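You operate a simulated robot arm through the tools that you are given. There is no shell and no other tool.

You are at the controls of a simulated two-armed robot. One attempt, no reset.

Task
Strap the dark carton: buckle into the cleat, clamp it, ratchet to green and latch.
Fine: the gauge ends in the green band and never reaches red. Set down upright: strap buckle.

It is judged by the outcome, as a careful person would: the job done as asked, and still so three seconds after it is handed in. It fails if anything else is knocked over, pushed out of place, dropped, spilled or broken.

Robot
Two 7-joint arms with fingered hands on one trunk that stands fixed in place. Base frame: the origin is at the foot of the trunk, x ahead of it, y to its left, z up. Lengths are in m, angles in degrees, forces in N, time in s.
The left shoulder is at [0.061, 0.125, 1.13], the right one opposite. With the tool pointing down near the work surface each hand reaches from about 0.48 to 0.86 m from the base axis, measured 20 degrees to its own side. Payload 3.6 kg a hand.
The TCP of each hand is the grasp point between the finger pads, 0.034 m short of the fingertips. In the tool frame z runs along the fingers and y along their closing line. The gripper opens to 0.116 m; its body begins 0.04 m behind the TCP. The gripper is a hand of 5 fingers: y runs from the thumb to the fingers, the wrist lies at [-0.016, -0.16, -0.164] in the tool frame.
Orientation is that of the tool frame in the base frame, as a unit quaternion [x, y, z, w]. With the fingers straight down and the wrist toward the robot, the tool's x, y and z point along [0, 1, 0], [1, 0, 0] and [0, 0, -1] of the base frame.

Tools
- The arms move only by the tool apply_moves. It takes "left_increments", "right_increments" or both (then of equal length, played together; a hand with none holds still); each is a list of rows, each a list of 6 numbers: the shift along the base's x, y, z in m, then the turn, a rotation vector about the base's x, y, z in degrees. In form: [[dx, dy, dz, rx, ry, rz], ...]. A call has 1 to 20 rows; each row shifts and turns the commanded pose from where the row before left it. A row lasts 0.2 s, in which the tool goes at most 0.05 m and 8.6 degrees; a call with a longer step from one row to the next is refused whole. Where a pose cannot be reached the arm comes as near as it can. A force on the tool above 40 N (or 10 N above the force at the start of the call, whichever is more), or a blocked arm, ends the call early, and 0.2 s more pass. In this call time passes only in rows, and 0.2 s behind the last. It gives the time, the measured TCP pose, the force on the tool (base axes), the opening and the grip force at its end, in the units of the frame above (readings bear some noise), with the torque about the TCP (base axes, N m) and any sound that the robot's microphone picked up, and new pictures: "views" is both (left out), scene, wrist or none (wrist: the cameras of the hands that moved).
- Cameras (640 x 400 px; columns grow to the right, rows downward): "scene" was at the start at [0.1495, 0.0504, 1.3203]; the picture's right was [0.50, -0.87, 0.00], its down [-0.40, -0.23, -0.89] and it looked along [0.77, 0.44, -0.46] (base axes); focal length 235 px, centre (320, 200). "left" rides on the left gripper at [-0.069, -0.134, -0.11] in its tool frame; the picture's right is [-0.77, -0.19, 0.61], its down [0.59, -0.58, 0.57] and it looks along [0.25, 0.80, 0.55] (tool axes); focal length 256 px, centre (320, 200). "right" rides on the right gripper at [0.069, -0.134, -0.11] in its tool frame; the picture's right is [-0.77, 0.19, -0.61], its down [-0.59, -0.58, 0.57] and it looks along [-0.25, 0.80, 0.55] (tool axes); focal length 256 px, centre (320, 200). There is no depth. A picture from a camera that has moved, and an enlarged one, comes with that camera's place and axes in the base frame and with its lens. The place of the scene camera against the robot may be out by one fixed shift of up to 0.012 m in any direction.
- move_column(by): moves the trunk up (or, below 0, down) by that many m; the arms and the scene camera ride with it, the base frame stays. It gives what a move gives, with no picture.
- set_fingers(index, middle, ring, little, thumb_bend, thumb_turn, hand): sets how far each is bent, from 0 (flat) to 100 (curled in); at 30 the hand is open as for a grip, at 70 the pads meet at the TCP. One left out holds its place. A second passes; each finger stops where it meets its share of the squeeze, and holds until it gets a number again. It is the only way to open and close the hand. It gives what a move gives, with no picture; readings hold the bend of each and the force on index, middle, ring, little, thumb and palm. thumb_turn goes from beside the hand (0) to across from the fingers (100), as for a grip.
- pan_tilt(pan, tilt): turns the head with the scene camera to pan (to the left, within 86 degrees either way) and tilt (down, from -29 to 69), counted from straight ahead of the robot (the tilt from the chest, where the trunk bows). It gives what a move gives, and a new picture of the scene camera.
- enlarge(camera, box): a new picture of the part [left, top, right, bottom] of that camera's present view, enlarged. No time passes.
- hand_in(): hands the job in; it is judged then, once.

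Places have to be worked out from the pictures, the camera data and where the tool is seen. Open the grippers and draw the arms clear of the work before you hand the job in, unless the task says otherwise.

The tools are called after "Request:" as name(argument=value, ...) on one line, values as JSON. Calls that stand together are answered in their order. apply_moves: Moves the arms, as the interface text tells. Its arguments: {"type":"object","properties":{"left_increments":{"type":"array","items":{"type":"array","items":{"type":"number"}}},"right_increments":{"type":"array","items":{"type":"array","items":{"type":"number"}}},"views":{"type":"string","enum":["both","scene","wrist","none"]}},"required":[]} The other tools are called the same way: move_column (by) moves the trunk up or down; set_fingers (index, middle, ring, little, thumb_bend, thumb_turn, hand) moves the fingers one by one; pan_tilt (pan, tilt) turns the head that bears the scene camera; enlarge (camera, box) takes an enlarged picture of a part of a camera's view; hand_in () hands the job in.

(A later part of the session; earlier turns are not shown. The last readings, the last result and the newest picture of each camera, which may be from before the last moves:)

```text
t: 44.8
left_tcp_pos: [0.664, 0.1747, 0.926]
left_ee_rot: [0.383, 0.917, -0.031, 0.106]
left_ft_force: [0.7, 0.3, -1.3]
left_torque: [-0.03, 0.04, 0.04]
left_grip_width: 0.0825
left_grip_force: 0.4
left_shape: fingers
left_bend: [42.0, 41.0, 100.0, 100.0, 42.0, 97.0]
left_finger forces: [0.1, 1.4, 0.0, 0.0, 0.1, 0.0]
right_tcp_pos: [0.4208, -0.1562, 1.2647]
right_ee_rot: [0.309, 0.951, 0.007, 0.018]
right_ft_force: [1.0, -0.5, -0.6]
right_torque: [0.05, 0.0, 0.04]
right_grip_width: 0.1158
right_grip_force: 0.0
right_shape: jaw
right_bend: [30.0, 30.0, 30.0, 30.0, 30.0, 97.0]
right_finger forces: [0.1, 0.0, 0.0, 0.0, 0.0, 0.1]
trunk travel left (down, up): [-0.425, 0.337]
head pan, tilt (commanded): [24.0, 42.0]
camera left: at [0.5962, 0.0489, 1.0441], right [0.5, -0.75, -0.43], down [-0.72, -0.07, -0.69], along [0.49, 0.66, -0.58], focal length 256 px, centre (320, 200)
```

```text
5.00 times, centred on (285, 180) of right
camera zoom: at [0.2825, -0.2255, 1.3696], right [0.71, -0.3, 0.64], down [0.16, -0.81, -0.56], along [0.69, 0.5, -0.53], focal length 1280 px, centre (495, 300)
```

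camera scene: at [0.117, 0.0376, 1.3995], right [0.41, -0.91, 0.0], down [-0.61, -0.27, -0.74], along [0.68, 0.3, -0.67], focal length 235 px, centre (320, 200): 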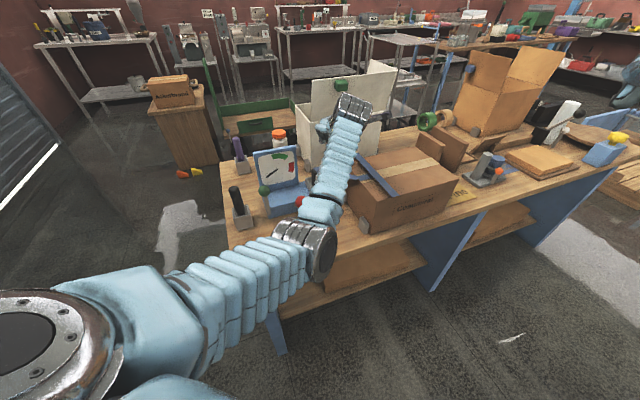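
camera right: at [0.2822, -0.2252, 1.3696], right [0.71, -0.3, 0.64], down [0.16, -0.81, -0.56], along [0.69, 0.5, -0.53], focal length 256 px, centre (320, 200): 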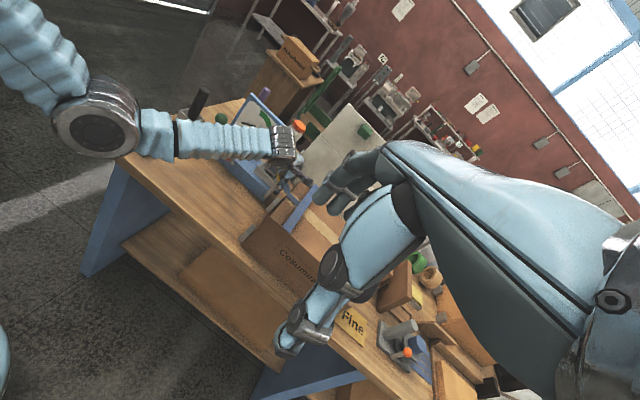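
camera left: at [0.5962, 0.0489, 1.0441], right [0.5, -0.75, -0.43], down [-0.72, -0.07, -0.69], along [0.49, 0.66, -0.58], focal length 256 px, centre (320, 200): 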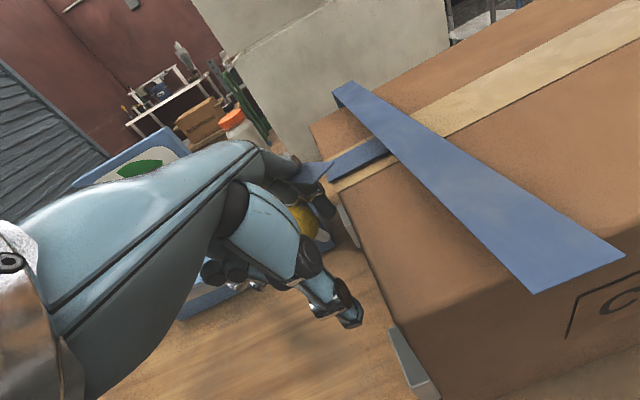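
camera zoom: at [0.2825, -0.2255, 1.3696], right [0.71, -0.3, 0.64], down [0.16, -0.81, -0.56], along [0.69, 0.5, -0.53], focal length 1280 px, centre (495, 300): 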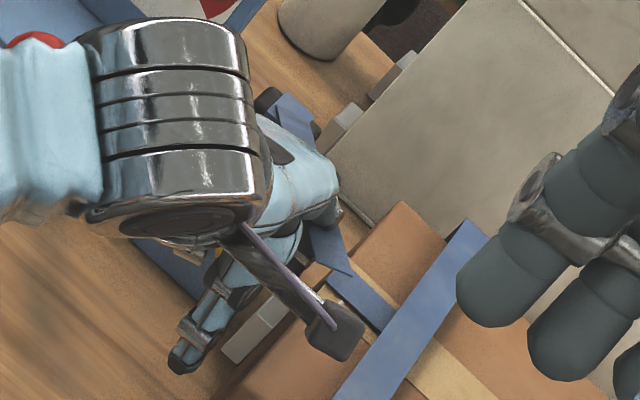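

The lever keeps following easily, now near 30°, and the buckle is still in the tray. I continue along the arc toward 60°.

Request:
apply_moves(left_increments=[[-0.0055, -0.0055, -0.005, 0, 0, 0], [-0.005, -0.005, -0.006, 0, 0, 0], [-0.005, -0.005, -0.0065, 0, 0, 0], [-0.0045, -0.0045, -0.007, 0, 0, 0], [-0.004, -0.004, -0.007, 0, 0, 0], [-0.0032, -0.0032, -0.007, 0, 0, 0]], views="wrist")

Request:
enlarge(camera="left", box=[220, 130, 440, 350])

Request:
enlarge(camera="right", box=[240, 140, 320, 230])

```text
t: 46.4
left_tcp_pos: [0.6461, 0.172, 0.9043]
left_ee_rot: [0.376, 0.92, -0.008, 0.114]
left_ft_force: [0.1, 0.0, -0.3]
left_torque: [0.0, -0.01, 0.0]
left_grip_width: 0.0825
left_grip_force: 0.0
left_shape: fingers
left_bend: [42.0, 42.0, 100.0, 100.0, 42.0, 97.0]
left_finger forces: [0.0, 0.0, 0.0, 0.1, 0.0, 0.0]
right_tcp_pos: [0.4211, -0.1567, 1.2646]
right_ee_rot: [0.309, 0.951, 0.006, 0.018]
right_ft_force: [0.2, 0.1, 0.3]
right_torque: [0.0, 0.0, -0.02]
right_grip_width: 0.1159
right_grip_force: 0.0
right_shape: jaw
right_bend: [30.0, 30.0, 30.0, 30.0, 30.0, 97.0]
right_finger forces: [0.0, 0.0, 0.1, 0.0, 0.1, 0.0]
trunk travel left (down, up): [-0.425, 0.337]
head pan, tilt (commanded): [24.0, 42.0]
stopped in row 6 (left hand): the arm was blocked; the commanded pose is now the measured one
camera left: at [0.578, 0.0409, 1.0159], right [0.53, -0.73, -0.44], down [-0.69, -0.06, -0.72], along [0.49, 0.69, -0.54], focal length 256 px, centre (320, 200)
```

left: 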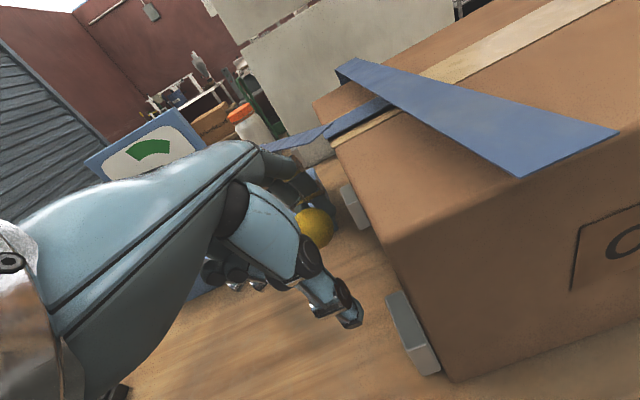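

```text
1.82 times, centred on (330, 240) of left
camera zoom: at [0.578, 0.0409, 1.0159], right [0.53, -0.73, -0.44], down [-0.69, -0.06, -0.72], along [0.49, 0.69, -0.54], focal length 465 px, centre (302, 127)
```

zoom: 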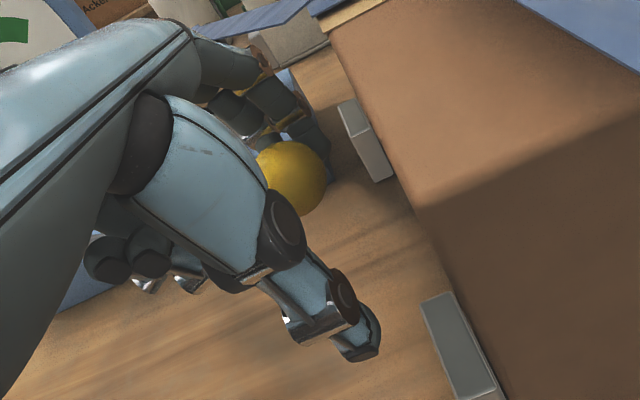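

```text
4.44 times, centred on (280, 185) of right
camera zoom: at [0.2825, -0.225, 1.3697], right [0.71, -0.3, 0.64], down [0.16, -0.81, -0.56], along [0.69, 0.5, -0.53], focal length 1138 px, centre (498, 267)
```

zoom: 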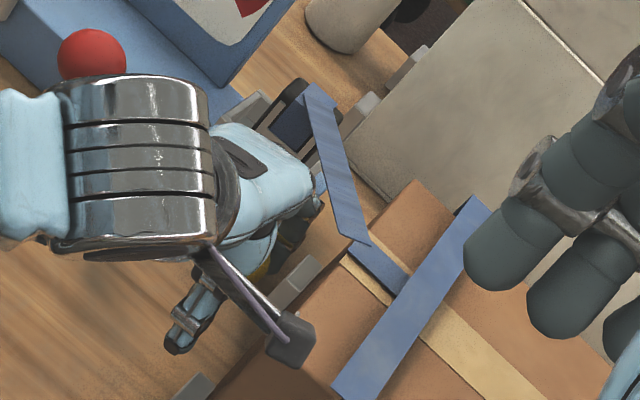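

The arm reported being blocked although there is no force at the hand. Something along the arm may be touching, so I'll look at the full scene before moving.

Request:
pan_tilt(pan=20, tilt=45)

Request:
enlarge(camera="scene", box=[220, 80, 460, 280])

Request:
enlarge(camera="right", box=[130, 60, 330, 230])

```text
t: 47.0
left_tcp_pos: [0.6454, 0.1722, 0.9034]
left_ee_rot: [0.376, 0.92, -0.008, 0.113]
left_ft_force: [0.2, 0.1, 0.0]
left_torque: [-0.02, 0.0, 0.03]
left_grip_width: 0.0823
left_grip_force: 0.0
left_shape: fingers
left_bend: [42.0, 42.0, 100.0, 100.0, 42.0, 97.0]
left_finger forces: [0.0, 0.0, 0.0, 0.1, 0.0, 0.0]
right_tcp_pos: [0.4207, -0.1563, 1.2648]
right_ee_rot: [0.309, 0.951, 0.007, 0.018]
right_ft_force: [-0.3, -1.2, 0.3]
right_torque: [0.0, -0.04, -0.02]
right_grip_width: 0.1158
right_grip_force: 0.0
right_shape: jaw
right_bend: [30.0, 30.0, 30.0, 30.0, 30.0, 97.0]
right_finger forces: [0.1, 0.0, 0.0, 0.0, 0.0, 0.0]
trunk travel left (down, up): [-0.425, 0.337]
head pan, tilt (commanded): [20.0, 45.0]
camera scene: at [0.1172, 0.0318, 1.3952], right [0.34, -0.94, 0.0], down [-0.66, -0.24, -0.71], along [0.66, 0.24, -0.71], focal length 235 px, centre (320, 200)
```

scene: 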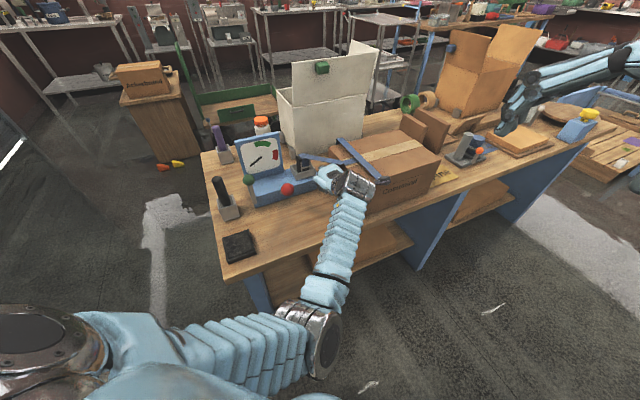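

```text
2.00 times, centred on (340, 180) of scene
camera zoom: at [0.1172, 0.0318, 1.3952], right [0.34, -0.94, 0.0], down [-0.66, -0.24, -0.71], along [0.66, 0.24, -0.71], focal length 470 px, centre (280, 240)
```

zoom: 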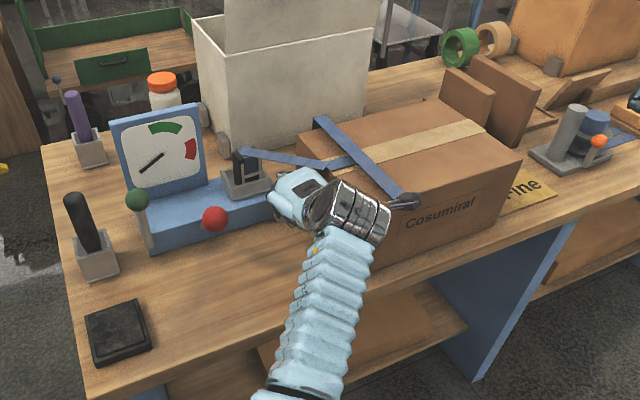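

```text
2.35 times, centred on (230, 145) of right
camera zoom: at [0.2824, -0.2256, 1.3697], right [0.71, -0.3, 0.64], down [0.16, -0.81, -0.56], along [0.69, 0.5, -0.53], focal length 602 px, centre (532, 329)
```

zoom: 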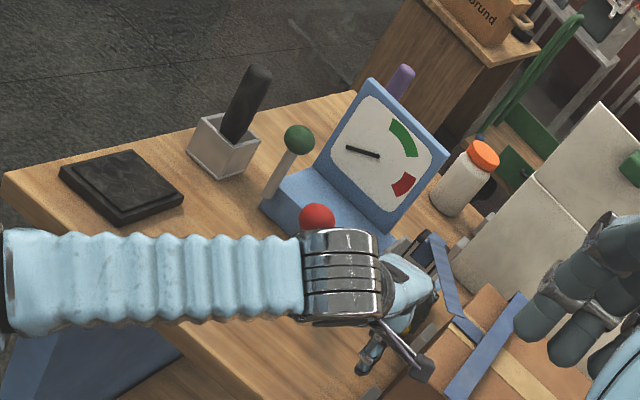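

Nothing is touching; it's just an arm limit in this pose. The yellow lever is now at about 53° from vertical (ball near (0.661, 0.185, 0.890)) and stays there. I'll lift off, relax the hand yaw, and finish by pressing the ball down from above with closed fingertips.

Request:
apply_moves(left_increments=[[0, 0, 0.025, 0, 0, 0], [0, 0, 0.035, 0, 0, 0], [0, 0, 0.035, 0, 0, 0], [0, 0, 0.01, 0, 0, -7.5], [0, 0, 0, 0, 0, -7.5], [0, 0, 0, 0, 0, -7.5], [0, 0, 0, 0, 0, -7.5]], views="none")

Request:
set_fingers(hand="left", index=70, middle=70, thumb_bend=68)

Request:
enlarge(camera="scene", box=[220, 80, 460, 280])

Request:
enlarge(camera="left", box=[180, 120, 480, 400])

```text
t: 48.6
left_tcp_pos: [0.6451, 0.1696, 1.0076]
left_ee_rot: [0.603, 0.79, -0.042, 0.107]
left_ft_force: [0.1, 0.4, 0.2]
left_torque: [0.0, 0.02, -0.01]
left_grip_width: 0.0824
left_grip_force: 0.1
left_shape: fingers
left_bend: [42.0, 42.0, 100.0, 100.0, 42.0, 97.0]
left_finger forces: [0.0, 0.0, 0.1, 0.0, 0.0, 0.0]
right_tcp_pos: [0.4202, -0.1572, 1.2651]
right_ee_rot: [0.31, 0.951, 0.007, 0.018]
right_ft_force: [0.1, -0.3, -0.1]
right_torque: [-0.02, -0.01, -0.03]
right_grip_width: 0.116
right_grip_force: 0.1
right_shape: jaw
right_bend: [30.0, 30.0, 30.0, 30.0, 30.0, 97.0]
right_finger forces: [0.0, 0.0, 0.0, 0.1, 0.0, 0.0]
trunk travel left (down, up): [-0.425, 0.337]
head pan, tilt (commanded): [20.0, 45.0]
```

```text
t: 49.6
left_tcp_pos: [0.6445, 0.1688, 1.0081]
left_ee_rot: [0.602, 0.791, -0.041, 0.106]
left_ft_force: [0.3, 0.5, 0.4]
left_torque: [0.0, 0.02, -0.02]
left_grip_width: 0.0058
left_grip_force: 0.1
left_shape: fingers
left_bend: [70.0, 70.0, 100.0, 100.0, 68.0, 97.0]
left_finger forces: [0.1, 0.0, 0.1, 0.0, 0.0, 0.1]
right_tcp_pos: [0.421, -0.1571, 1.2654]
right_ee_rot: [0.309, 0.951, 0.007, 0.018]
right_ft_force: [0.3, 0.2, 0.0]
right_torque: [0.03, 0.02, -0.01]
right_grip_width: 0.1159
right_grip_force: 0.1
right_shape: jaw
right_bend: [30.0, 30.0, 30.0, 30.0, 30.0, 97.0]
right_finger forces: [0.0, 0.0, 0.1, 0.0, 0.0, 0.0]
trunk travel left (down, up): [-0.425, 0.337]
head pan, tilt (commanded): [20.0, 45.0]
```

```text
2.00 times, centred on (340, 180) of scene
camera zoom: at [0.1173, 0.0319, 1.3951], right [0.34, -0.94, 0.0], down [-0.66, -0.24, -0.71], along [0.66, 0.24, -0.71], focal length 470 px, centre (280, 240)
```

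zoom: 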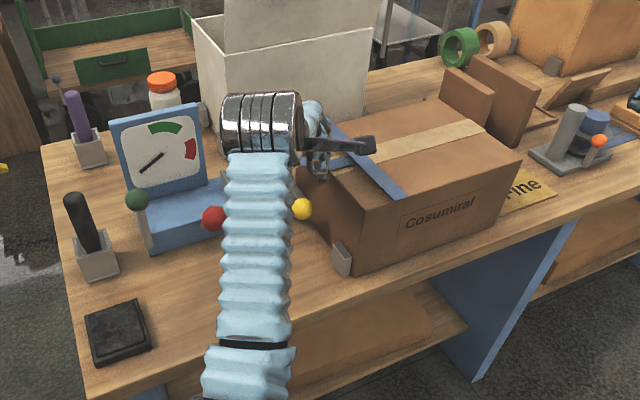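

```text
1.43 times, centred on (330, 260) of left
camera zoom: at [0.5202, 0.0891, 1.1203], right [0.09, -0.89, -0.44], down [-0.64, 0.29, -0.72], along [0.77, 0.34, -0.54], focal length 366 px, centre (306, 114)
```

zoom: 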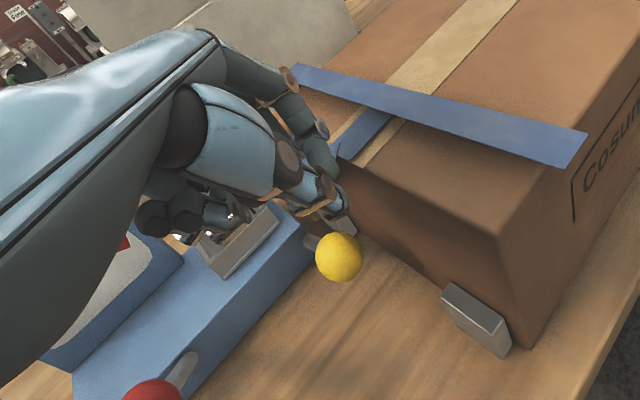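

The yellow lever holds at about 52°, with its ball near (0.663, 0.190, 0.888). I position the closed fingertips just above and slightly behind the ball.

Request:
apply_moves(left_increments=[[0.0108, 0.0125, -0.018, 0, 0, 0], [0.0108, 0.0125, -0.022, 0, 0, 0]], views="wrist")

Request:
enlarge(camera="left", box=[260, 200, 440, 380])

Request:
enlarge(camera="right", box=[230, 120, 330, 220])

```text
t: 50.2
left_tcp_pos: [0.6691, 0.1925, 0.9672]
left_ee_rot: [0.602, 0.79, -0.041, 0.107]
left_ft_force: [0.4, 1.0, 0.7]
left_torque: [0.0, -0.02, -0.05]
left_grip_width: 0.0057
left_grip_force: 0.0
left_shape: fingers
left_bend: [70.0, 70.0, 100.0, 100.0, 68.0, 97.0]
left_finger forces: [0.0, 0.1, 0.1, 0.1, 0.1, 0.0]
right_tcp_pos: [0.4207, -0.1568, 1.2642]
right_ee_rot: [0.308, 0.951, 0.008, 0.017]
right_ft_force: [-0.5, 0.4, -0.1]
right_torque: [-0.02, 0.02, 0.03]
right_grip_width: 0.1158
right_grip_force: 0.1
right_shape: jaw
right_bend: [30.0, 30.0, 30.0, 30.0, 30.0, 97.0]
right_finger forces: [0.0, 0.0, 0.0, 0.0, 0.0, 0.0]
trunk travel left (down, up): [-0.425, 0.337]
head pan, tilt (commanded): [20.0, 45.0]
camera left: at [0.5433, 0.1128, 1.08], right [0.09, -0.89, -0.44], down [-0.63, 0.29, -0.72], along [0.77, 0.34, -0.54], focal length 256 px, centre (320, 200)
```

left: 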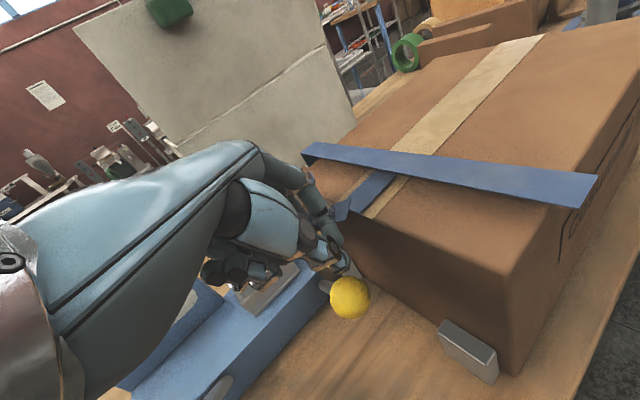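

```text
2.22 times, centred on (350, 290) of left
camera zoom: at [0.5433, 0.1128, 1.08], right [0.09, -0.89, -0.44], down [-0.63, 0.29, -0.72], along [0.77, 0.34, -0.54], focal length 569 px, centre (253, 0)
```

zoom: 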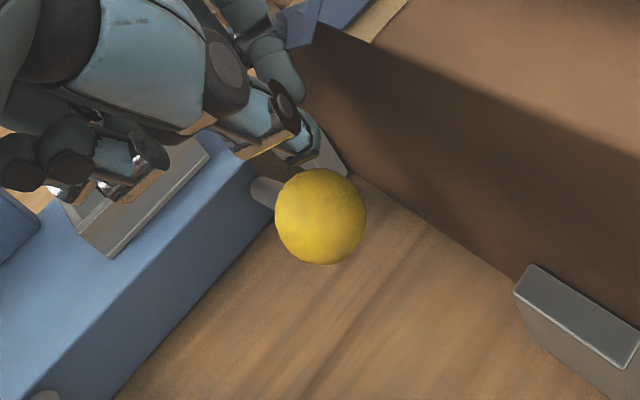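

```text
4.00 times, centred on (280, 170) of right
camera zoom: at [0.2826, -0.2251, 1.3697], right [0.71, -0.3, 0.64], down [0.16, -0.81, -0.56], along [0.69, 0.5, -0.53], focal length 1024 px, centre (480, 320)
```

zoom: 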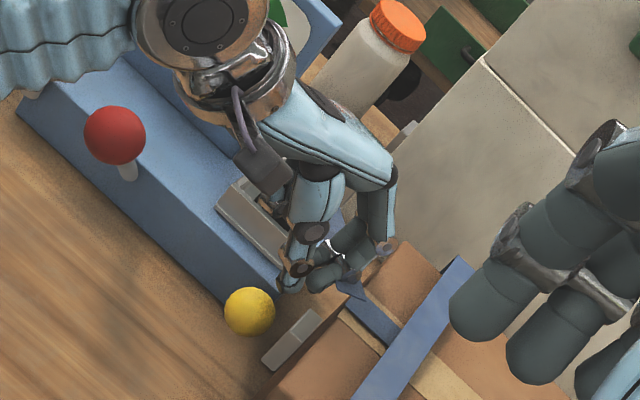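

The fingertip cluster is about 9 mm behind and 4 cm above the ball centre, which suits pushing it forward and down. I press down along the arc in small steps.

Request:
apply_moves(left_increments=[[0, 0, -0.012, 0, 0, 0], [0, 0, -0.01, 0, 0, 0], [-0.002, -0.002, -0.006, 0, 0, 0], [-0.002, -0.002, -0.006, 0, 0, 0], [-0.002, -0.002, -0.006, 0, 0, 0], [-0.002, -0.002, -0.006, 0, 0, 0]], views="wrist")

Request:
enlarge(camera="left", box=[260, 200, 440, 380])

Request:
enlarge(camera="right", box=[230, 120, 330, 220])

```text
t: 51.6
left_tcp_pos: [0.6583, 0.1846, 0.9211]
left_ee_rot: [0.602, 0.79, -0.042, 0.108]
left_ft_force: [0.0, -0.5, 1.1]
left_torque: [-0.01, -0.02, -0.02]
left_grip_width: 0.0058
left_grip_force: 0.3
left_shape: fingers
left_bend: [70.0, 70.0, 100.0, 100.0, 68.0, 97.0]
left_finger forces: [0.0, 0.3, 0.1, 0.0, 0.0, 0.0]
right_tcp_pos: [0.4217, -0.1563, 1.2653]
right_ee_rot: [0.309, 0.951, 0.007, 0.018]
right_ft_force: [0.3, -0.5, 0.7]
right_torque: [0.0, -0.04, 0.01]
right_grip_width: 0.116
right_grip_force: 0.1
right_shape: jaw
right_bend: [30.0, 30.0, 30.0, 30.0, 30.0, 97.0]
right_finger forces: [0.1, 0.1, 0.0, 0.1, 0.1, 0.0]
trunk travel left (down, up): [-0.425, 0.337]
head pan, tilt (commanded): [20.0, 45.0]
camera left: at [0.5333, 0.1047, 1.0339], right [0.09, -0.89, -0.44], down [-0.64, 0.29, -0.72], along [0.77, 0.34, -0.54], focal length 256 px, centre (320, 200)
```

left: 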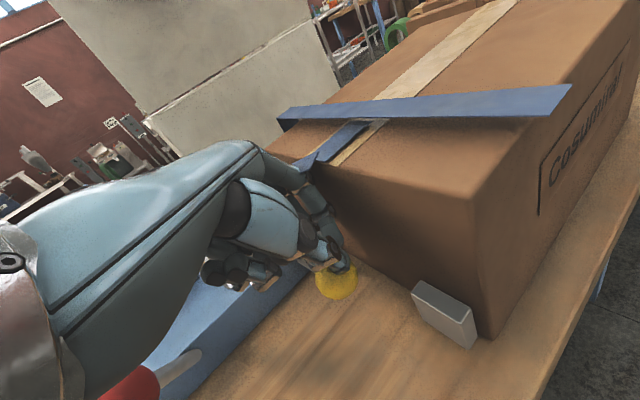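

```text
2.22 times, centred on (350, 290) of left
camera zoom: at [0.5333, 0.1047, 1.0339], right [0.09, -0.89, -0.44], down [-0.64, 0.29, -0.72], along [0.77, 0.34, -0.54], focal length 569 px, centre (253, 0)
```

zoom: 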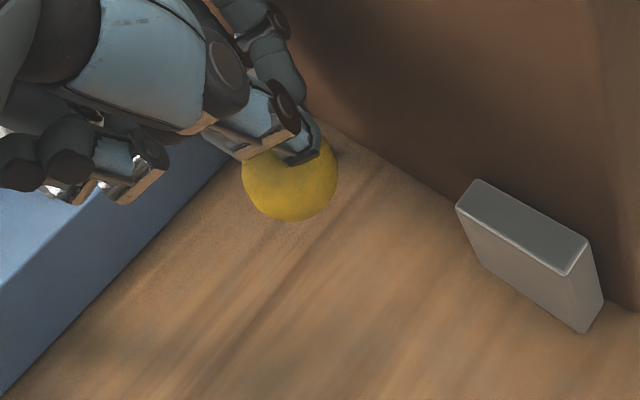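

```text
4.00 times, centred on (280, 170) of right
camera zoom: at [0.2823, -0.2255, 1.3697], right [0.71, -0.3, 0.64], down [0.16, -0.81, -0.56], along [0.69, 0.5, -0.53], focal length 1024 px, centre (480, 320)
```

zoom: 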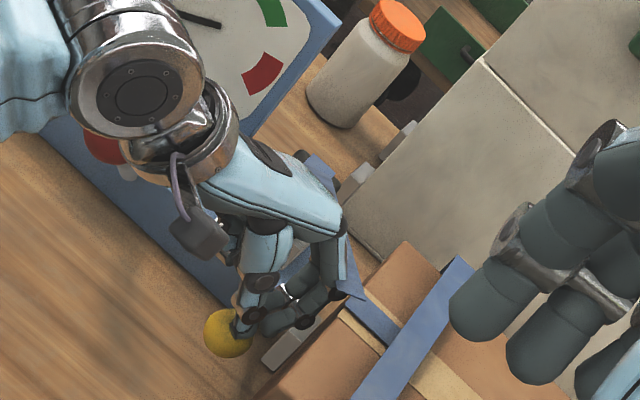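

Contact is light at 1 N and the ball is moving down with the fingertips, around 65° now. I keep pressing toward horizontal.

Request:
apply_moves(left_increments=[[-0.002, -0.002, -0.006, 0, 0, 0], [-0.0015, -0.0015, -0.007, 0, 0, 0], [-0.0015, -0.0015, -0.007, 0, 0, 0], [-0.001, -0.001, -0.007, 0, 0, 0], [-0.0005, -0.0005, -0.006, 0, 0, 0]], views="wrist")

Request:
enlarge(camera="left", box=[260, 200, 440, 380])

Request:
enlarge(camera="right", box=[220, 120, 330, 230])

```text
t: 52.7
left_tcp_pos: [0.6572, 0.1805, 0.9093]
left_ee_rot: [0.602, 0.789, -0.027, 0.121]
left_ft_force: [2.6, 5.6, 19.6]
left_torque: [0.2, -0.07, 0.02]
left_grip_width: 0.0078
left_grip_force: 11.8
left_shape: fingers
left_bend: [70.0, 75.0, 100.0, 100.0, 67.0, 96.0]
left_finger forces: [0.0, 19.3, 0.1, 0.0, 4.7, 0.1]
right_tcp_pos: [0.4196, -0.1566, 1.2653]
right_ee_rot: [0.31, 0.951, 0.006, 0.018]
right_ft_force: [-0.6, -0.9, 0.1]
right_torque: [0.0, 0.02, 0.0]
right_grip_width: 0.1158
right_grip_force: 0.0
right_shape: jaw
right_bend: [30.0, 30.0, 30.0, 30.0, 30.0, 97.0]
right_finger forces: [0.0, 0.1, 0.1, 0.0, 0.1, 0.0]
trunk travel left (down, up): [-0.425, 0.337]
head pan, tilt (commanded): [20.0, 45.0]
stopped in row 5 (left hand): the force on the tool passed its limit at 41 N (the readings are from after the stop); the commanded pose is now the measured one
camera left: at [0.5289, 0.0997, 1.0169], right [0.11, -0.89, -0.44], down [-0.61, 0.29, -0.74], along [0.79, 0.35, -0.51], focal length 256 px, centre (320, 200)
```

left: 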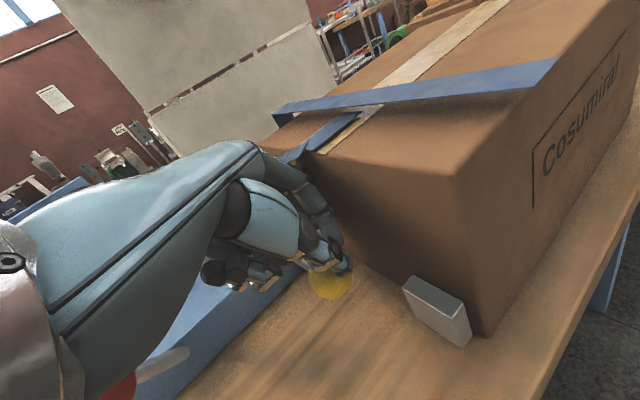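

```text
2.22 times, centred on (350, 290) of left
camera zoom: at [0.5289, 0.0997, 1.0169], right [0.11, -0.89, -0.44], down [-0.61, 0.29, -0.74], along [0.79, 0.35, -0.51], focal length 569 px, centre (253, 0)
```

zoom: 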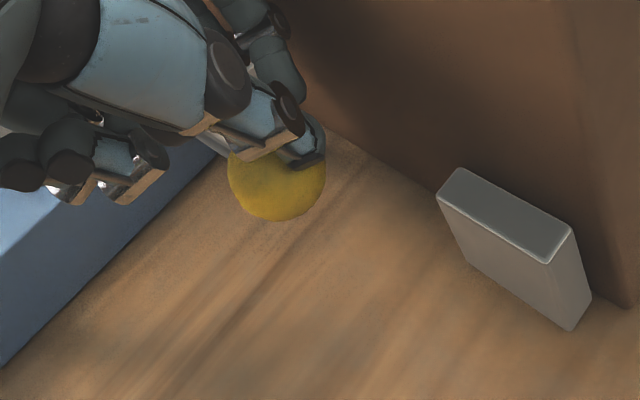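

```text
3.64 times, centred on (275, 175) of right
camera zoom: at [0.2807, -0.2251, 1.37], right [0.71, -0.3, 0.64], down [0.16, -0.81, -0.56], along [0.69, 0.5, -0.53], focal length 931 px, centre (484, 291)
```

zoom: 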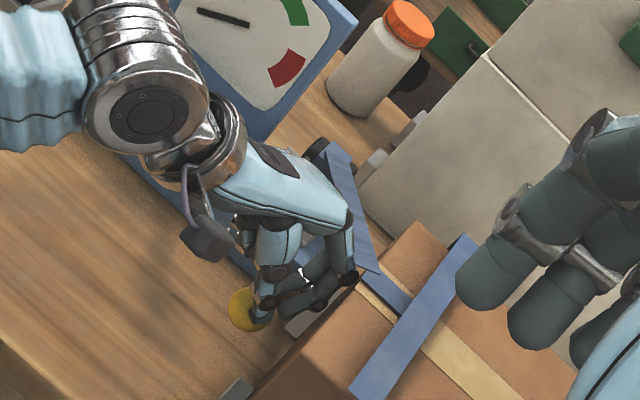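

The force rose sharply at about 67–70° of swing, so the clamp lever has reached its end stop. I lift off to check that it stays down.

Request:
apply_moves(left_increments=[[0, 0, 0.01, 0, 0, 0], [0, 0, 0.03, 0, 0, 0], [0, 0, 0.035, 0, 0, 0], [-0.01, -0.01, 0.035, 0, 0, 0], [-0.02, -0.02, 0.03, 0, 0, 0]], views="both")

Request:
enlarge(camera="right", box=[220, 100, 330, 230])

Request:
enlarge(camera="left", box=[180, 150, 460, 400])

Request:
enlarge(camera="scene", box=[220, 100, 400, 250])

```text
t: 53.9
left_tcp_pos: [0.6251, 0.1497, 1.0461]
left_ee_rot: [0.602, 0.79, -0.033, 0.115]
left_ft_force: [-0.7, 0.5, 0.5]
left_torque: [0.0, 0.02, 0.01]
left_grip_width: 0.0057
left_grip_force: 0.0
left_shape: fingers
left_bend: [70.0, 70.0, 100.0, 100.0, 68.0, 97.0]
left_finger forces: [0.1, 0.0, 0.0, 0.0, 0.0, 0.0]
right_tcp_pos: [0.4204, -0.1579, 1.2656]
right_ee_rot: [0.309, 0.951, 0.008, 0.018]
right_ft_force: [0.4, 0.2, 0.7]
right_torque: [0.01, 0.01, -0.01]
right_grip_width: 0.1157
right_grip_force: 0.0
right_shape: jaw
right_bend: [30.0, 30.0, 30.0, 30.0, 30.0, 97.0]
right_finger forces: [0.1, 0.2, 0.0, 0.0, 0.1, 0.0]
trunk travel left (down, up): [-0.425, 0.337]
head pan, tilt (commanded): [20.0, 45.0]
camera scene: at [0.117, 0.0315, 1.3952], right [0.34, -0.94, 0.0], down [-0.66, -0.24, -0.71], along [0.66, 0.24, -0.71], focal length 235 px, centre (320, 200)
camera left: at [0.4977, 0.0689, 1.1556], right [0.1, -0.89, -0.44], down [-0.62, 0.29, -0.73], along [0.78, 0.34, -0.52], focal length 256 px, centre (320, 200)
```

scene: 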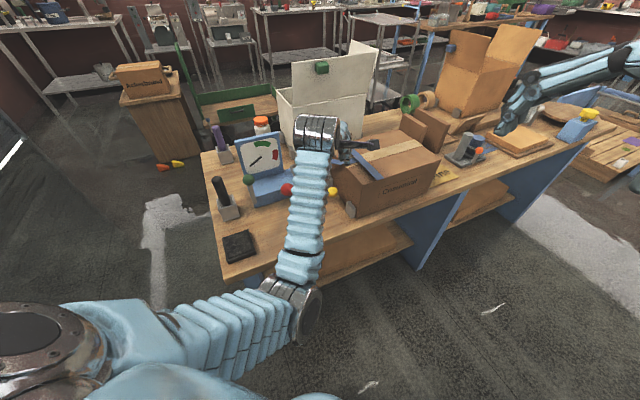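
left: 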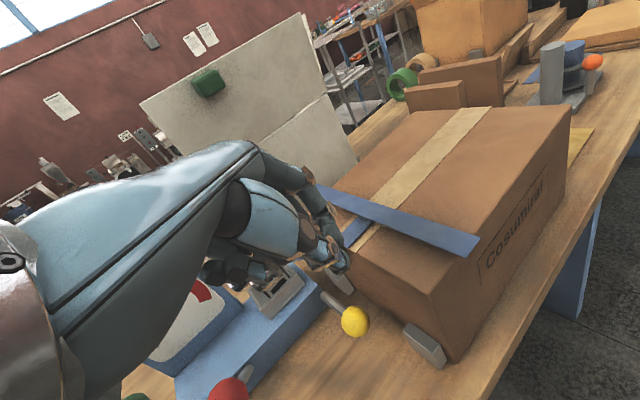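

```text
3.08 times, centred on (275, 165) of right
camera zoom: at [0.282, -0.2259, 1.3697], right [0.71, -0.3, 0.64], down [0.16, -0.81, -0.56], along [0.69, 0.5, -0.53], focal length 788 px, centre (458, 308)
```

zoom: 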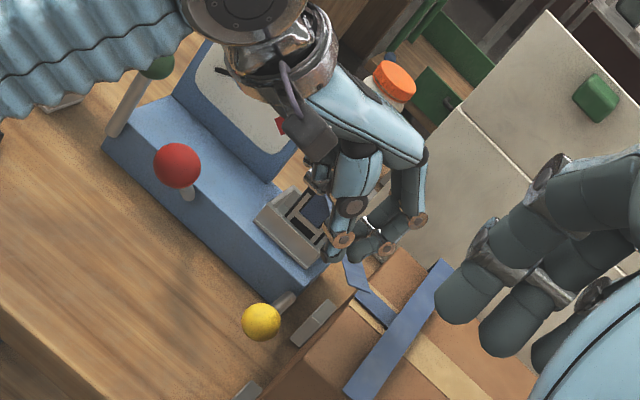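

```text
1.60 times, centred on (320, 275) of left
camera zoom: at [0.4977, 0.0689, 1.1556], right [0.1, -0.89, -0.44], down [-0.62, 0.29, -0.73], along [0.78, 0.34, -0.52], focal length 410 px, centre (320, 80)
```

zoom: 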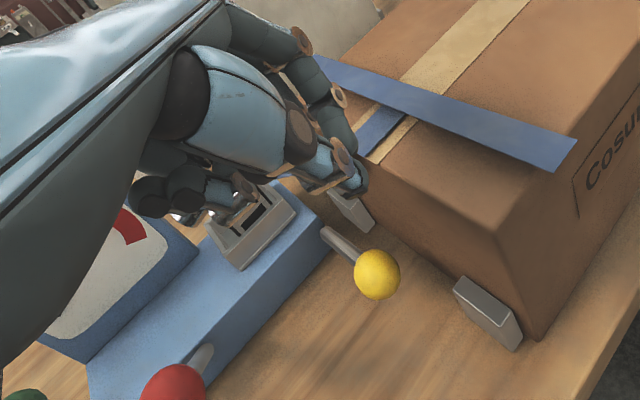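

```text
2.67 times, centred on (310, 175) of scene
camera zoom: at [0.117, 0.0315, 1.3952], right [0.34, -0.94, 0.0], down [-0.66, -0.24, -0.71], along [0.66, 0.24, -0.71], focal length 626 px, centre (347, 267)
```

zoom: 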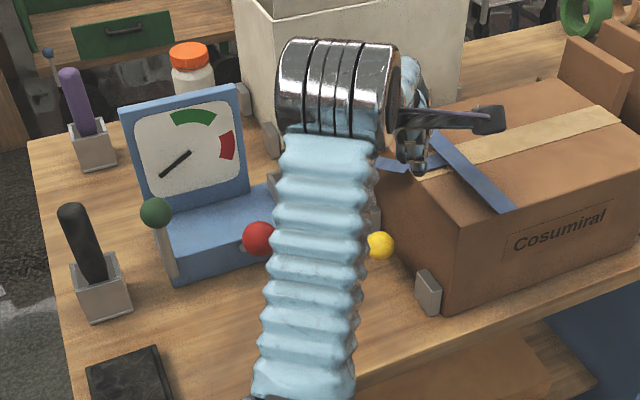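

The yellow clamp stays down at its stop, the buckle is seated and the needle is unchanged. Next is the red ratchet handle, ball at (0.565, 0.295, 0.919), leaning about 40° forward. I move the closed fingertips above it, staying high.

Request:
apply_moves(left_increments=[[-0.0114, 0.0298, 0.0, 0, 0, 0], [-0.0114, 0.0298, -0.006, 0, 0, 0], [-0.0114, 0.0298, -0.01, 0, 0, 0], [-0.0114, 0.0298, -0.015, 0, 0, 0], [-0.0114, 0.0298, -0.01, 0, 0, 0]], views="both")

Request:
enlarge(camera="scene", box=[210, 100, 390, 250])

Request:
enlarge(camera="right", box=[180, 60, 330, 210])

Request:
enlarge(camera="left", box=[220, 180, 440, 400])

```text
t: 55.1
left_tcp_pos: [0.5683, 0.2998, 1.003]
left_ee_rot: [0.602, 0.789, -0.033, 0.116]
left_ft_force: [-0.1, 0.0, 0.9]
left_torque: [0.0, 0.02, -0.04]
left_grip_width: 0.0061
left_grip_force: 0.1
left_shape: fingers
left_bend: [70.0, 70.0, 100.0, 100.0, 68.0, 97.0]
left_finger forces: [0.1, 0.0, 0.1, 0.0, 0.0, 0.0]
right_tcp_pos: [0.4201, -0.1544, 1.267]
right_ee_rot: [0.31, 0.951, 0.007, 0.018]
right_ft_force: [-0.6, 0.4, 0.2]
right_torque: [-0.02, -0.01, 0.01]
right_grip_width: 0.1158
right_grip_force: 0.0
right_shape: jaw
right_bend: [30.0, 30.0, 30.0, 30.0, 30.0, 97.0]
right_finger forces: [0.0, 0.0, 0.0, 0.1, 0.1, 0.0]
trunk travel left (down, up): [-0.425, 0.337]
head pan, tilt (commanded): [20.0, 45.0]
camera scene: at [0.1169, 0.0332, 1.3952], right [0.34, -0.94, 0.0], down [-0.66, -0.24, -0.71], along [0.66, 0.24, -0.71], focal length 235 px, centre (320, 200)
camera left: at [0.4406, 0.2197, 1.1141], right [0.1, -0.89, -0.44], down [-0.62, 0.29, -0.73], along [0.78, 0.34, -0.52], focal length 256 px, centre (320, 200)
```

scene: 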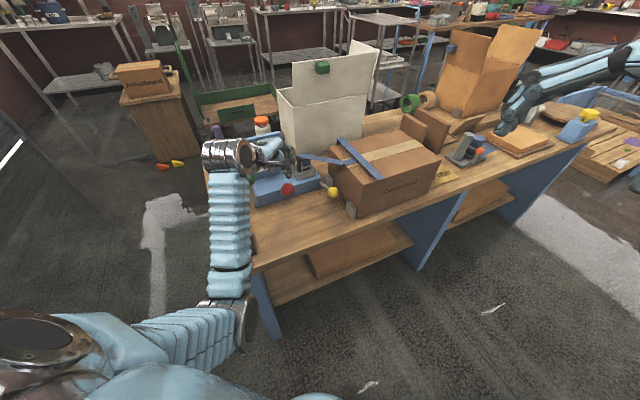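
left: 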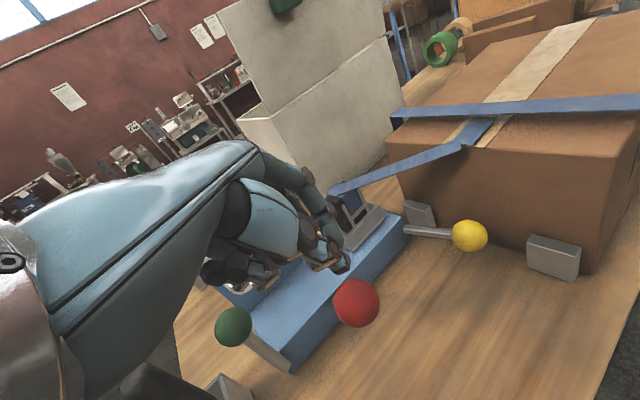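

```text
2.67 times, centred on (300, 175) of scene
camera zoom: at [0.1169, 0.0332, 1.3952], right [0.34, -0.94, 0.0], down [-0.66, -0.24, -0.71], along [0.66, 0.24, -0.71], focal length 626 px, centre (373, 267)
```

zoom: 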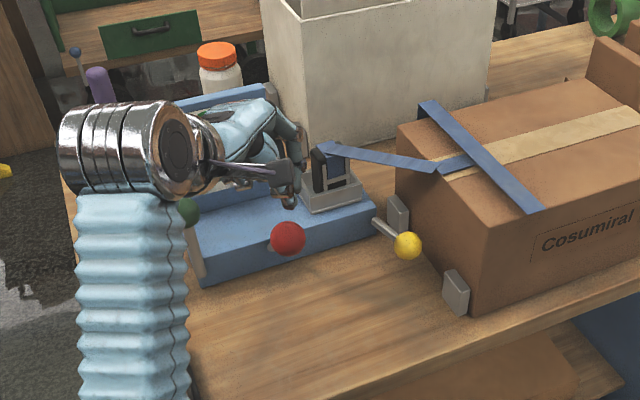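

```text
2.67 times, centred on (255, 135) of right
camera zoom: at [0.2821, -0.2241, 1.37], right [0.71, -0.3, 0.64], down [0.16, -0.81, -0.56], along [0.69, 0.5, -0.53], focal length 683 px, centre (493, 373)
```

zoom: 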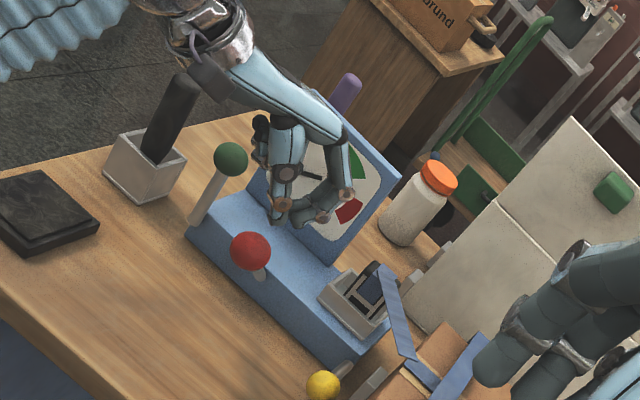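

```text
1.82 times, centred on (330, 290) of left
camera zoom: at [0.4406, 0.2197, 1.1141], right [0.1, -0.89, -0.44], down [-0.62, 0.29, -0.73], along [0.78, 0.34, -0.52], focal length 465 px, centre (302, 36)
```

zoom: 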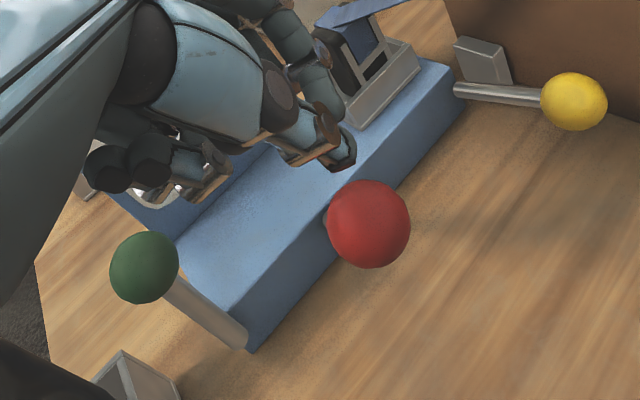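

The view is clear: buckle in the cleat, yellow down, red ball right under my fingertips. I press lightly on the red ball to learn how it moves and what the gauge does.

Request:
apply_moves(left_increments=[[0, 0, -0.015, 0, 0, 0], [0, 0, -0.011, 0, 0, 0], [-0.001, -0.001, -0.004, 0, 0, 0], [-0.002, -0.002, -0.004, 0, 0, 0], [-0.002, -0.002, -0.004, 0, 0, 0]], views="none")

Request:
enlarge(camera="left", box=[220, 180, 440, 400])

Request:
enlarge(camera="right", box=[180, 60, 330, 210])

```text
t: 56.3
left_tcp_pos: [0.5639, 0.2922, 0.9658]
left_ee_rot: [0.602, 0.79, -0.033, 0.116]
left_ft_force: [-2.4, -2.7, 4.7]
left_torque: [-0.19, 0.17, -0.01]
left_grip_width: 0.0072
left_grip_force: 3.0
left_shape: fingers
left_bend: [70.0, 70.0, 100.0, 100.0, 67.0, 97.0]
left_finger forces: [0.0, 0.0, 0.0, 0.1, 6.3, 0.0]
right_tcp_pos: [0.4187, -0.1592, 1.2652]
right_ee_rot: [0.309, 0.951, 0.007, 0.018]
right_ft_force: [0.5, 0.5, 0.3]
right_torque: [0.0, 0.02, 0.0]
right_grip_width: 0.1161
right_grip_force: 0.1
right_shape: jaw
right_bend: [30.0, 30.0, 30.0, 30.0, 30.0, 97.0]
right_finger forces: [0.1, 0.0, 0.0, 0.1, 0.0, 0.0]
trunk travel left (down, up): [-0.425, 0.337]
head pan, tilt (commanded): [20.0, 45.0]
```

```text
1.82 times, centred on (330, 290) of left
camera zoom: at [0.4359, 0.2119, 1.0747], right [0.1, -0.89, -0.44], down [-0.62, 0.29, -0.73], along [0.78, 0.34, -0.52], focal length 465 px, centre (302, 36)
```

zoom: 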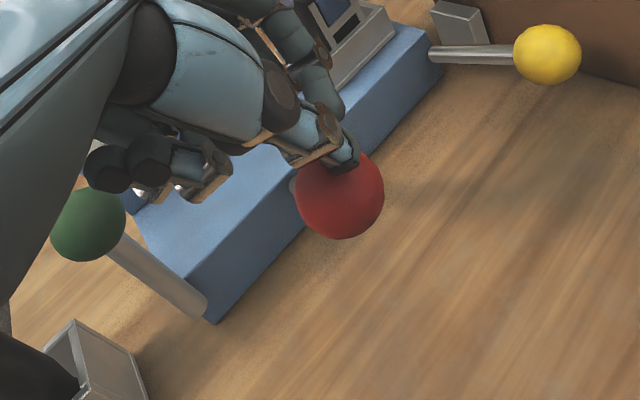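

```text
2.67 times, centred on (255, 135) of right
camera zoom: at [0.2813, -0.2262, 1.3698], right [0.71, -0.3, 0.64], down [0.16, -0.81, -0.56], along [0.69, 0.5, -0.53], focal length 683 px, centre (493, 373)
```

zoom: 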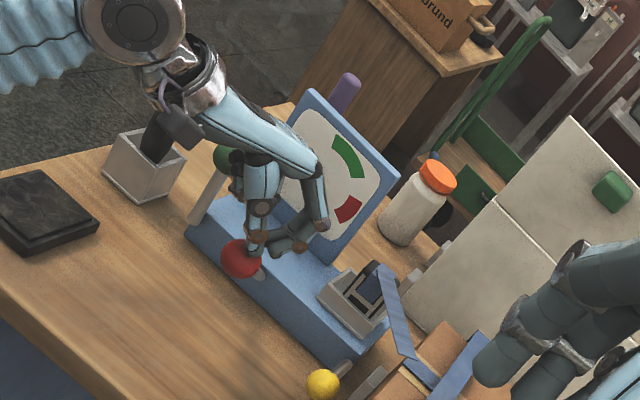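

The thumb tip is landing on the front-top of the ball, yet the lever has already moved a few degrees under about 6 N. I'll shift the contact rearward so the push direction is cleaner.

Request:
apply_moves(left_increments=[[0, 0, 0.012, 0, 0, 0], [0.0105, 0.0105, 0, 0, 0, 0], [0, 0, -0.01, 0, 0, 0]], views="none")

Request:
enlarge(camera="left", box=[220, 180, 440, 400])

Request:
enlarge(camera="right", box=[180, 60, 330, 210])

```text
t: 57.1
left_tcp_pos: [0.5745, 0.3043, 0.9675]
left_ee_rot: [0.602, 0.789, -0.033, 0.116]
left_ft_force: [0.6, -0.3, 1.2]
left_torque: [-0.02, -0.02, 0.01]
left_grip_width: 0.0052
left_grip_force: 0.3
left_shape: fingers
left_bend: [70.0, 70.0, 100.0, 100.0, 68.0, 97.0]
left_finger forces: [0.0, 0.0, 0.0, 0.1, 0.7, 0.0]
right_tcp_pos: [0.4209, -0.1562, 1.2644]
right_ee_rot: [0.309, 0.951, 0.007, 0.018]
right_ft_force: [-0.4, -0.6, -0.8]
right_torque: [-0.02, 0.01, 0.0]
right_grip_width: 0.1158
right_grip_force: 0.1
right_shape: jaw
right_bend: [30.0, 30.0, 30.0, 30.0, 30.0, 97.0]
right_finger forces: [0.0, 0.1, 0.0, 0.0, 0.0, 0.0]
trunk travel left (down, up): [-0.425, 0.337]
head pan, tilt (commanded): [20.0, 45.0]
```

```text
1.82 times, centred on (330, 290) of left
camera zoom: at [0.4474, 0.2239, 1.0758], right [0.1, -0.89, -0.44], down [-0.62, 0.29, -0.73], along [0.78, 0.34, -0.52], focal length 465 px, centre (302, 36)
```

zoom: 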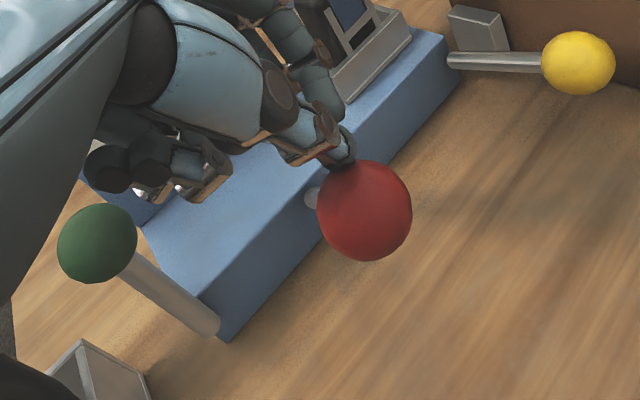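

```text
2.67 times, centred on (255, 135) of right
camera zoom: at [0.2822, -0.2254, 1.3698], right [0.71, -0.3, 0.64], down [0.16, -0.81, -0.56], along [0.69, 0.5, -0.53], focal length 683 px, centre (493, 373)
```

zoom: 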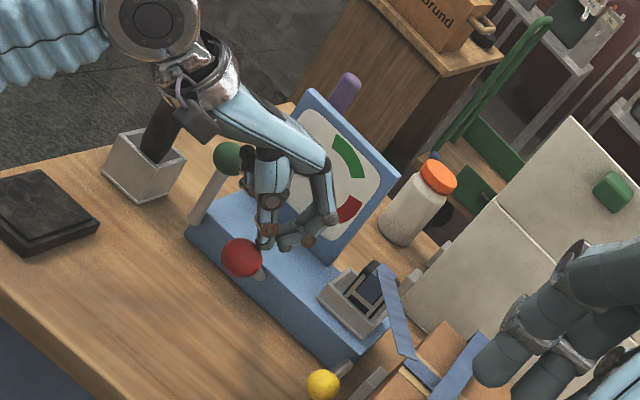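

The lever holds at about 47° without springing back, and contact is now on its rear-top side. I push a small arc forward and down, then check the gauge.

Request:
apply_moves(left_increments=[[-0.003, -0.003, -0.005, 0, 0, 0], [-0.003, -0.003, -0.005, 0, 0, 0], [-0.003, -0.003, -0.005, 0, 0, 0]], views="none")

Request:
enlarge(camera="left", box=[220, 180, 440, 400])

Request:
enlarge(camera="right", box=[210, 80, 310, 180])

Request:
enlarge(camera="scene", box=[210, 110, 330, 220])

```text
t: 57.9
left_tcp_pos: [0.5664, 0.2949, 0.9488]
left_ee_rot: [0.602, 0.79, -0.033, 0.116]
left_ft_force: [1.0, -0.3, 0.8]
left_torque: [0.02, -0.01, 0.03]
left_grip_width: 0.0053
left_grip_force: 0.4
left_shape: fingers
left_bend: [70.0, 70.0, 100.0, 100.0, 68.0, 97.0]
left_finger forces: [0.0, 0.0, 0.0, 0.0, 1.2, 0.0]
right_tcp_pos: [0.4209, -0.1561, 1.2641]
right_ee_rot: [0.309, 0.951, 0.007, 0.019]
right_ft_force: [0.5, 0.1, -0.6]
right_torque: [0.0, 0.0, 0.0]
right_grip_width: 0.1156
right_grip_force: 0.1
right_shape: jaw
right_bend: [30.0, 30.0, 30.0, 30.0, 30.0, 97.0]
right_finger forces: [0.0, 0.0, 0.0, 0.0, 0.0, 0.0]
trunk travel left (down, up): [-0.425, 0.337]
head pan, tilt (commanded): [20.0, 45.0]
```

```text
1.82 times, centred on (330, 290) of left
camera zoom: at [0.4384, 0.2144, 1.0605], right [0.1, -0.89, -0.44], down [-0.62, 0.29, -0.73], along [0.78, 0.34, -0.52], focal length 465 px, centre (302, 36)
```

zoom: 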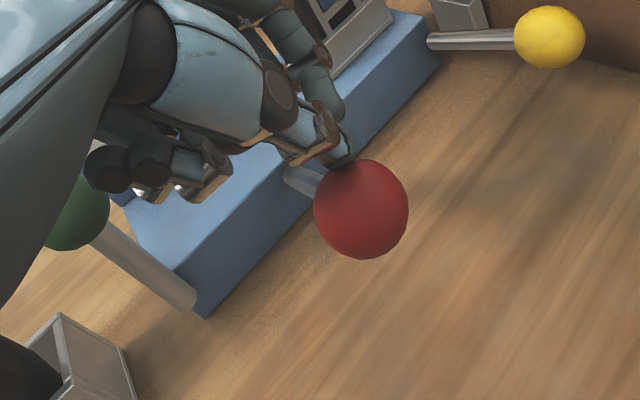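

```text
4.00 times, centred on (260, 130) of right
camera zoom: at [0.2822, -0.2253, 1.3698], right [0.71, -0.3, 0.64], down [0.16, -0.81, -0.56], along [0.69, 0.5, -0.53], focal length 1024 px, centre (560, 480)
```

zoom: 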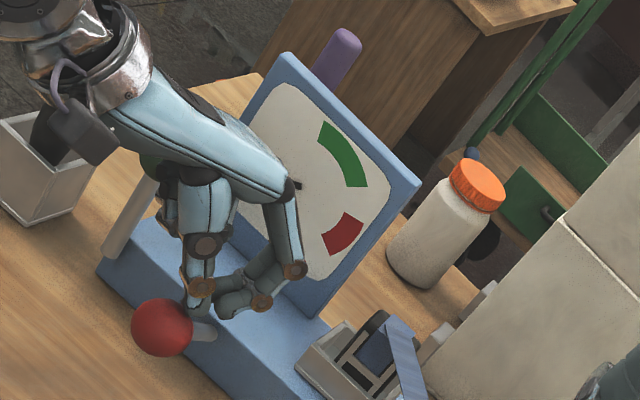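

```text
3.64 times, centred on (270, 165) of scene
camera zoom: at [0.1171, 0.0321, 1.3952], right [0.34, -0.94, 0.0], down [-0.66, -0.24, -0.71], along [0.66, 0.24, -0.71], focal length 854 px, centre (502, 327)
```

zoom: 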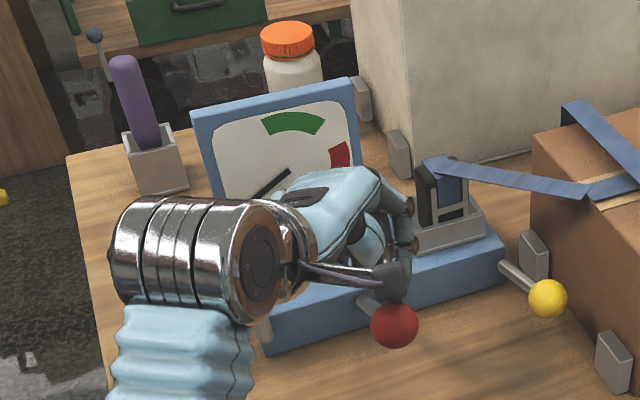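

The gauge is visible from the head camera and the needle hasn't moved yet. I continue the stroke; the lever is at about 55° with low resistance.

Request:
apply_moves(left_increments=[[-0.0028, -0.0028, -0.0057, 0, 0, 0], [-0.0026, -0.0026, -0.006, 0, 0, 0], [-0.0024, -0.0024, -0.006, 0, 0, 0]], views="none")

Request:
enlarge(camera="scene", box=[210, 110, 330, 220])

Request:
enlarge(camera="left", box=[220, 180, 440, 400])

```text
t: 58.7
left_tcp_pos: [0.5586, 0.2876, 0.9345]
left_ee_rot: [0.603, 0.789, -0.033, 0.115]
left_ft_force: [-0.4, 0.0, 2.4]
left_torque: [-0.02, -0.03, -0.01]
left_grip_width: 0.0048
left_grip_force: 1.4
left_shape: fingers
left_bend: [70.0, 70.0, 100.0, 100.0, 68.0, 97.0]
left_finger forces: [0.0, 0.0, 0.0, 0.1, 1.8, 0.0]
right_tcp_pos: [0.4213, -0.1569, 1.2648]
right_ee_rot: [0.31, 0.951, 0.007, 0.017]
right_ft_force: [-0.1, -0.6, 0.6]
right_torque: [-0.02, -0.02, -0.02]
right_grip_width: 0.1158
right_grip_force: 0.0
right_shape: jaw
right_bend: [30.0, 30.0, 30.0, 30.0, 30.0, 97.0]
right_finger forces: [0.1, 0.1, 0.0, 0.1, 0.0, 0.0]
trunk travel left (down, up): [-0.425, 0.337]
head pan, tilt (commanded): [20.0, 45.0]
```

```text
3.64 times, centred on (270, 165) of scene
camera zoom: at [0.117, 0.0321, 1.3952], right [0.34, -0.94, 0.0], down [-0.66, -0.24, -0.71], along [0.66, 0.24, -0.71], focal length 854 px, centre (502, 327)
```

zoom: 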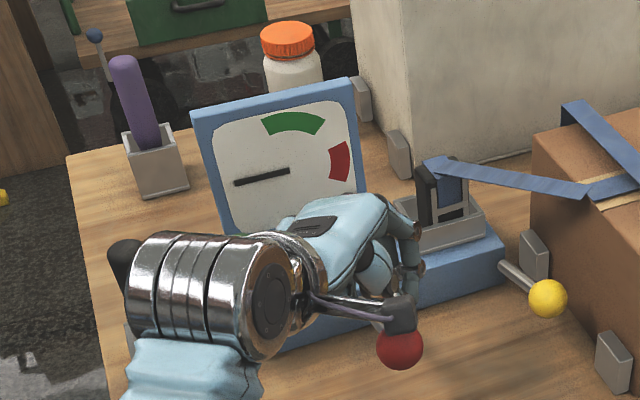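

```text
1.82 times, centred on (330, 290) of left
camera zoom: at [0.4309, 0.2065, 1.0434], right [0.1, -0.89, -0.44], down [-0.62, 0.29, -0.73], along [0.78, 0.34, -0.52], focal length 465 px, centre (302, 36)
```

zoom: 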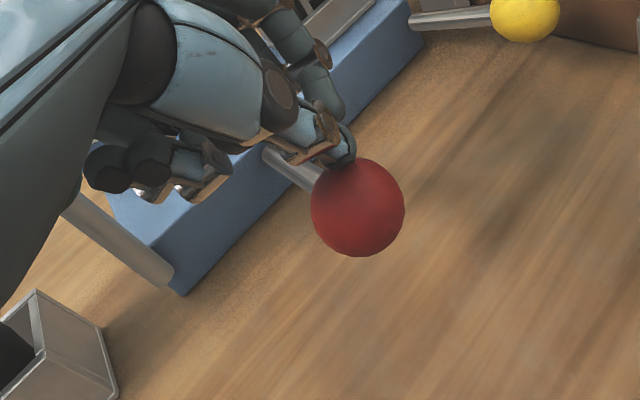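

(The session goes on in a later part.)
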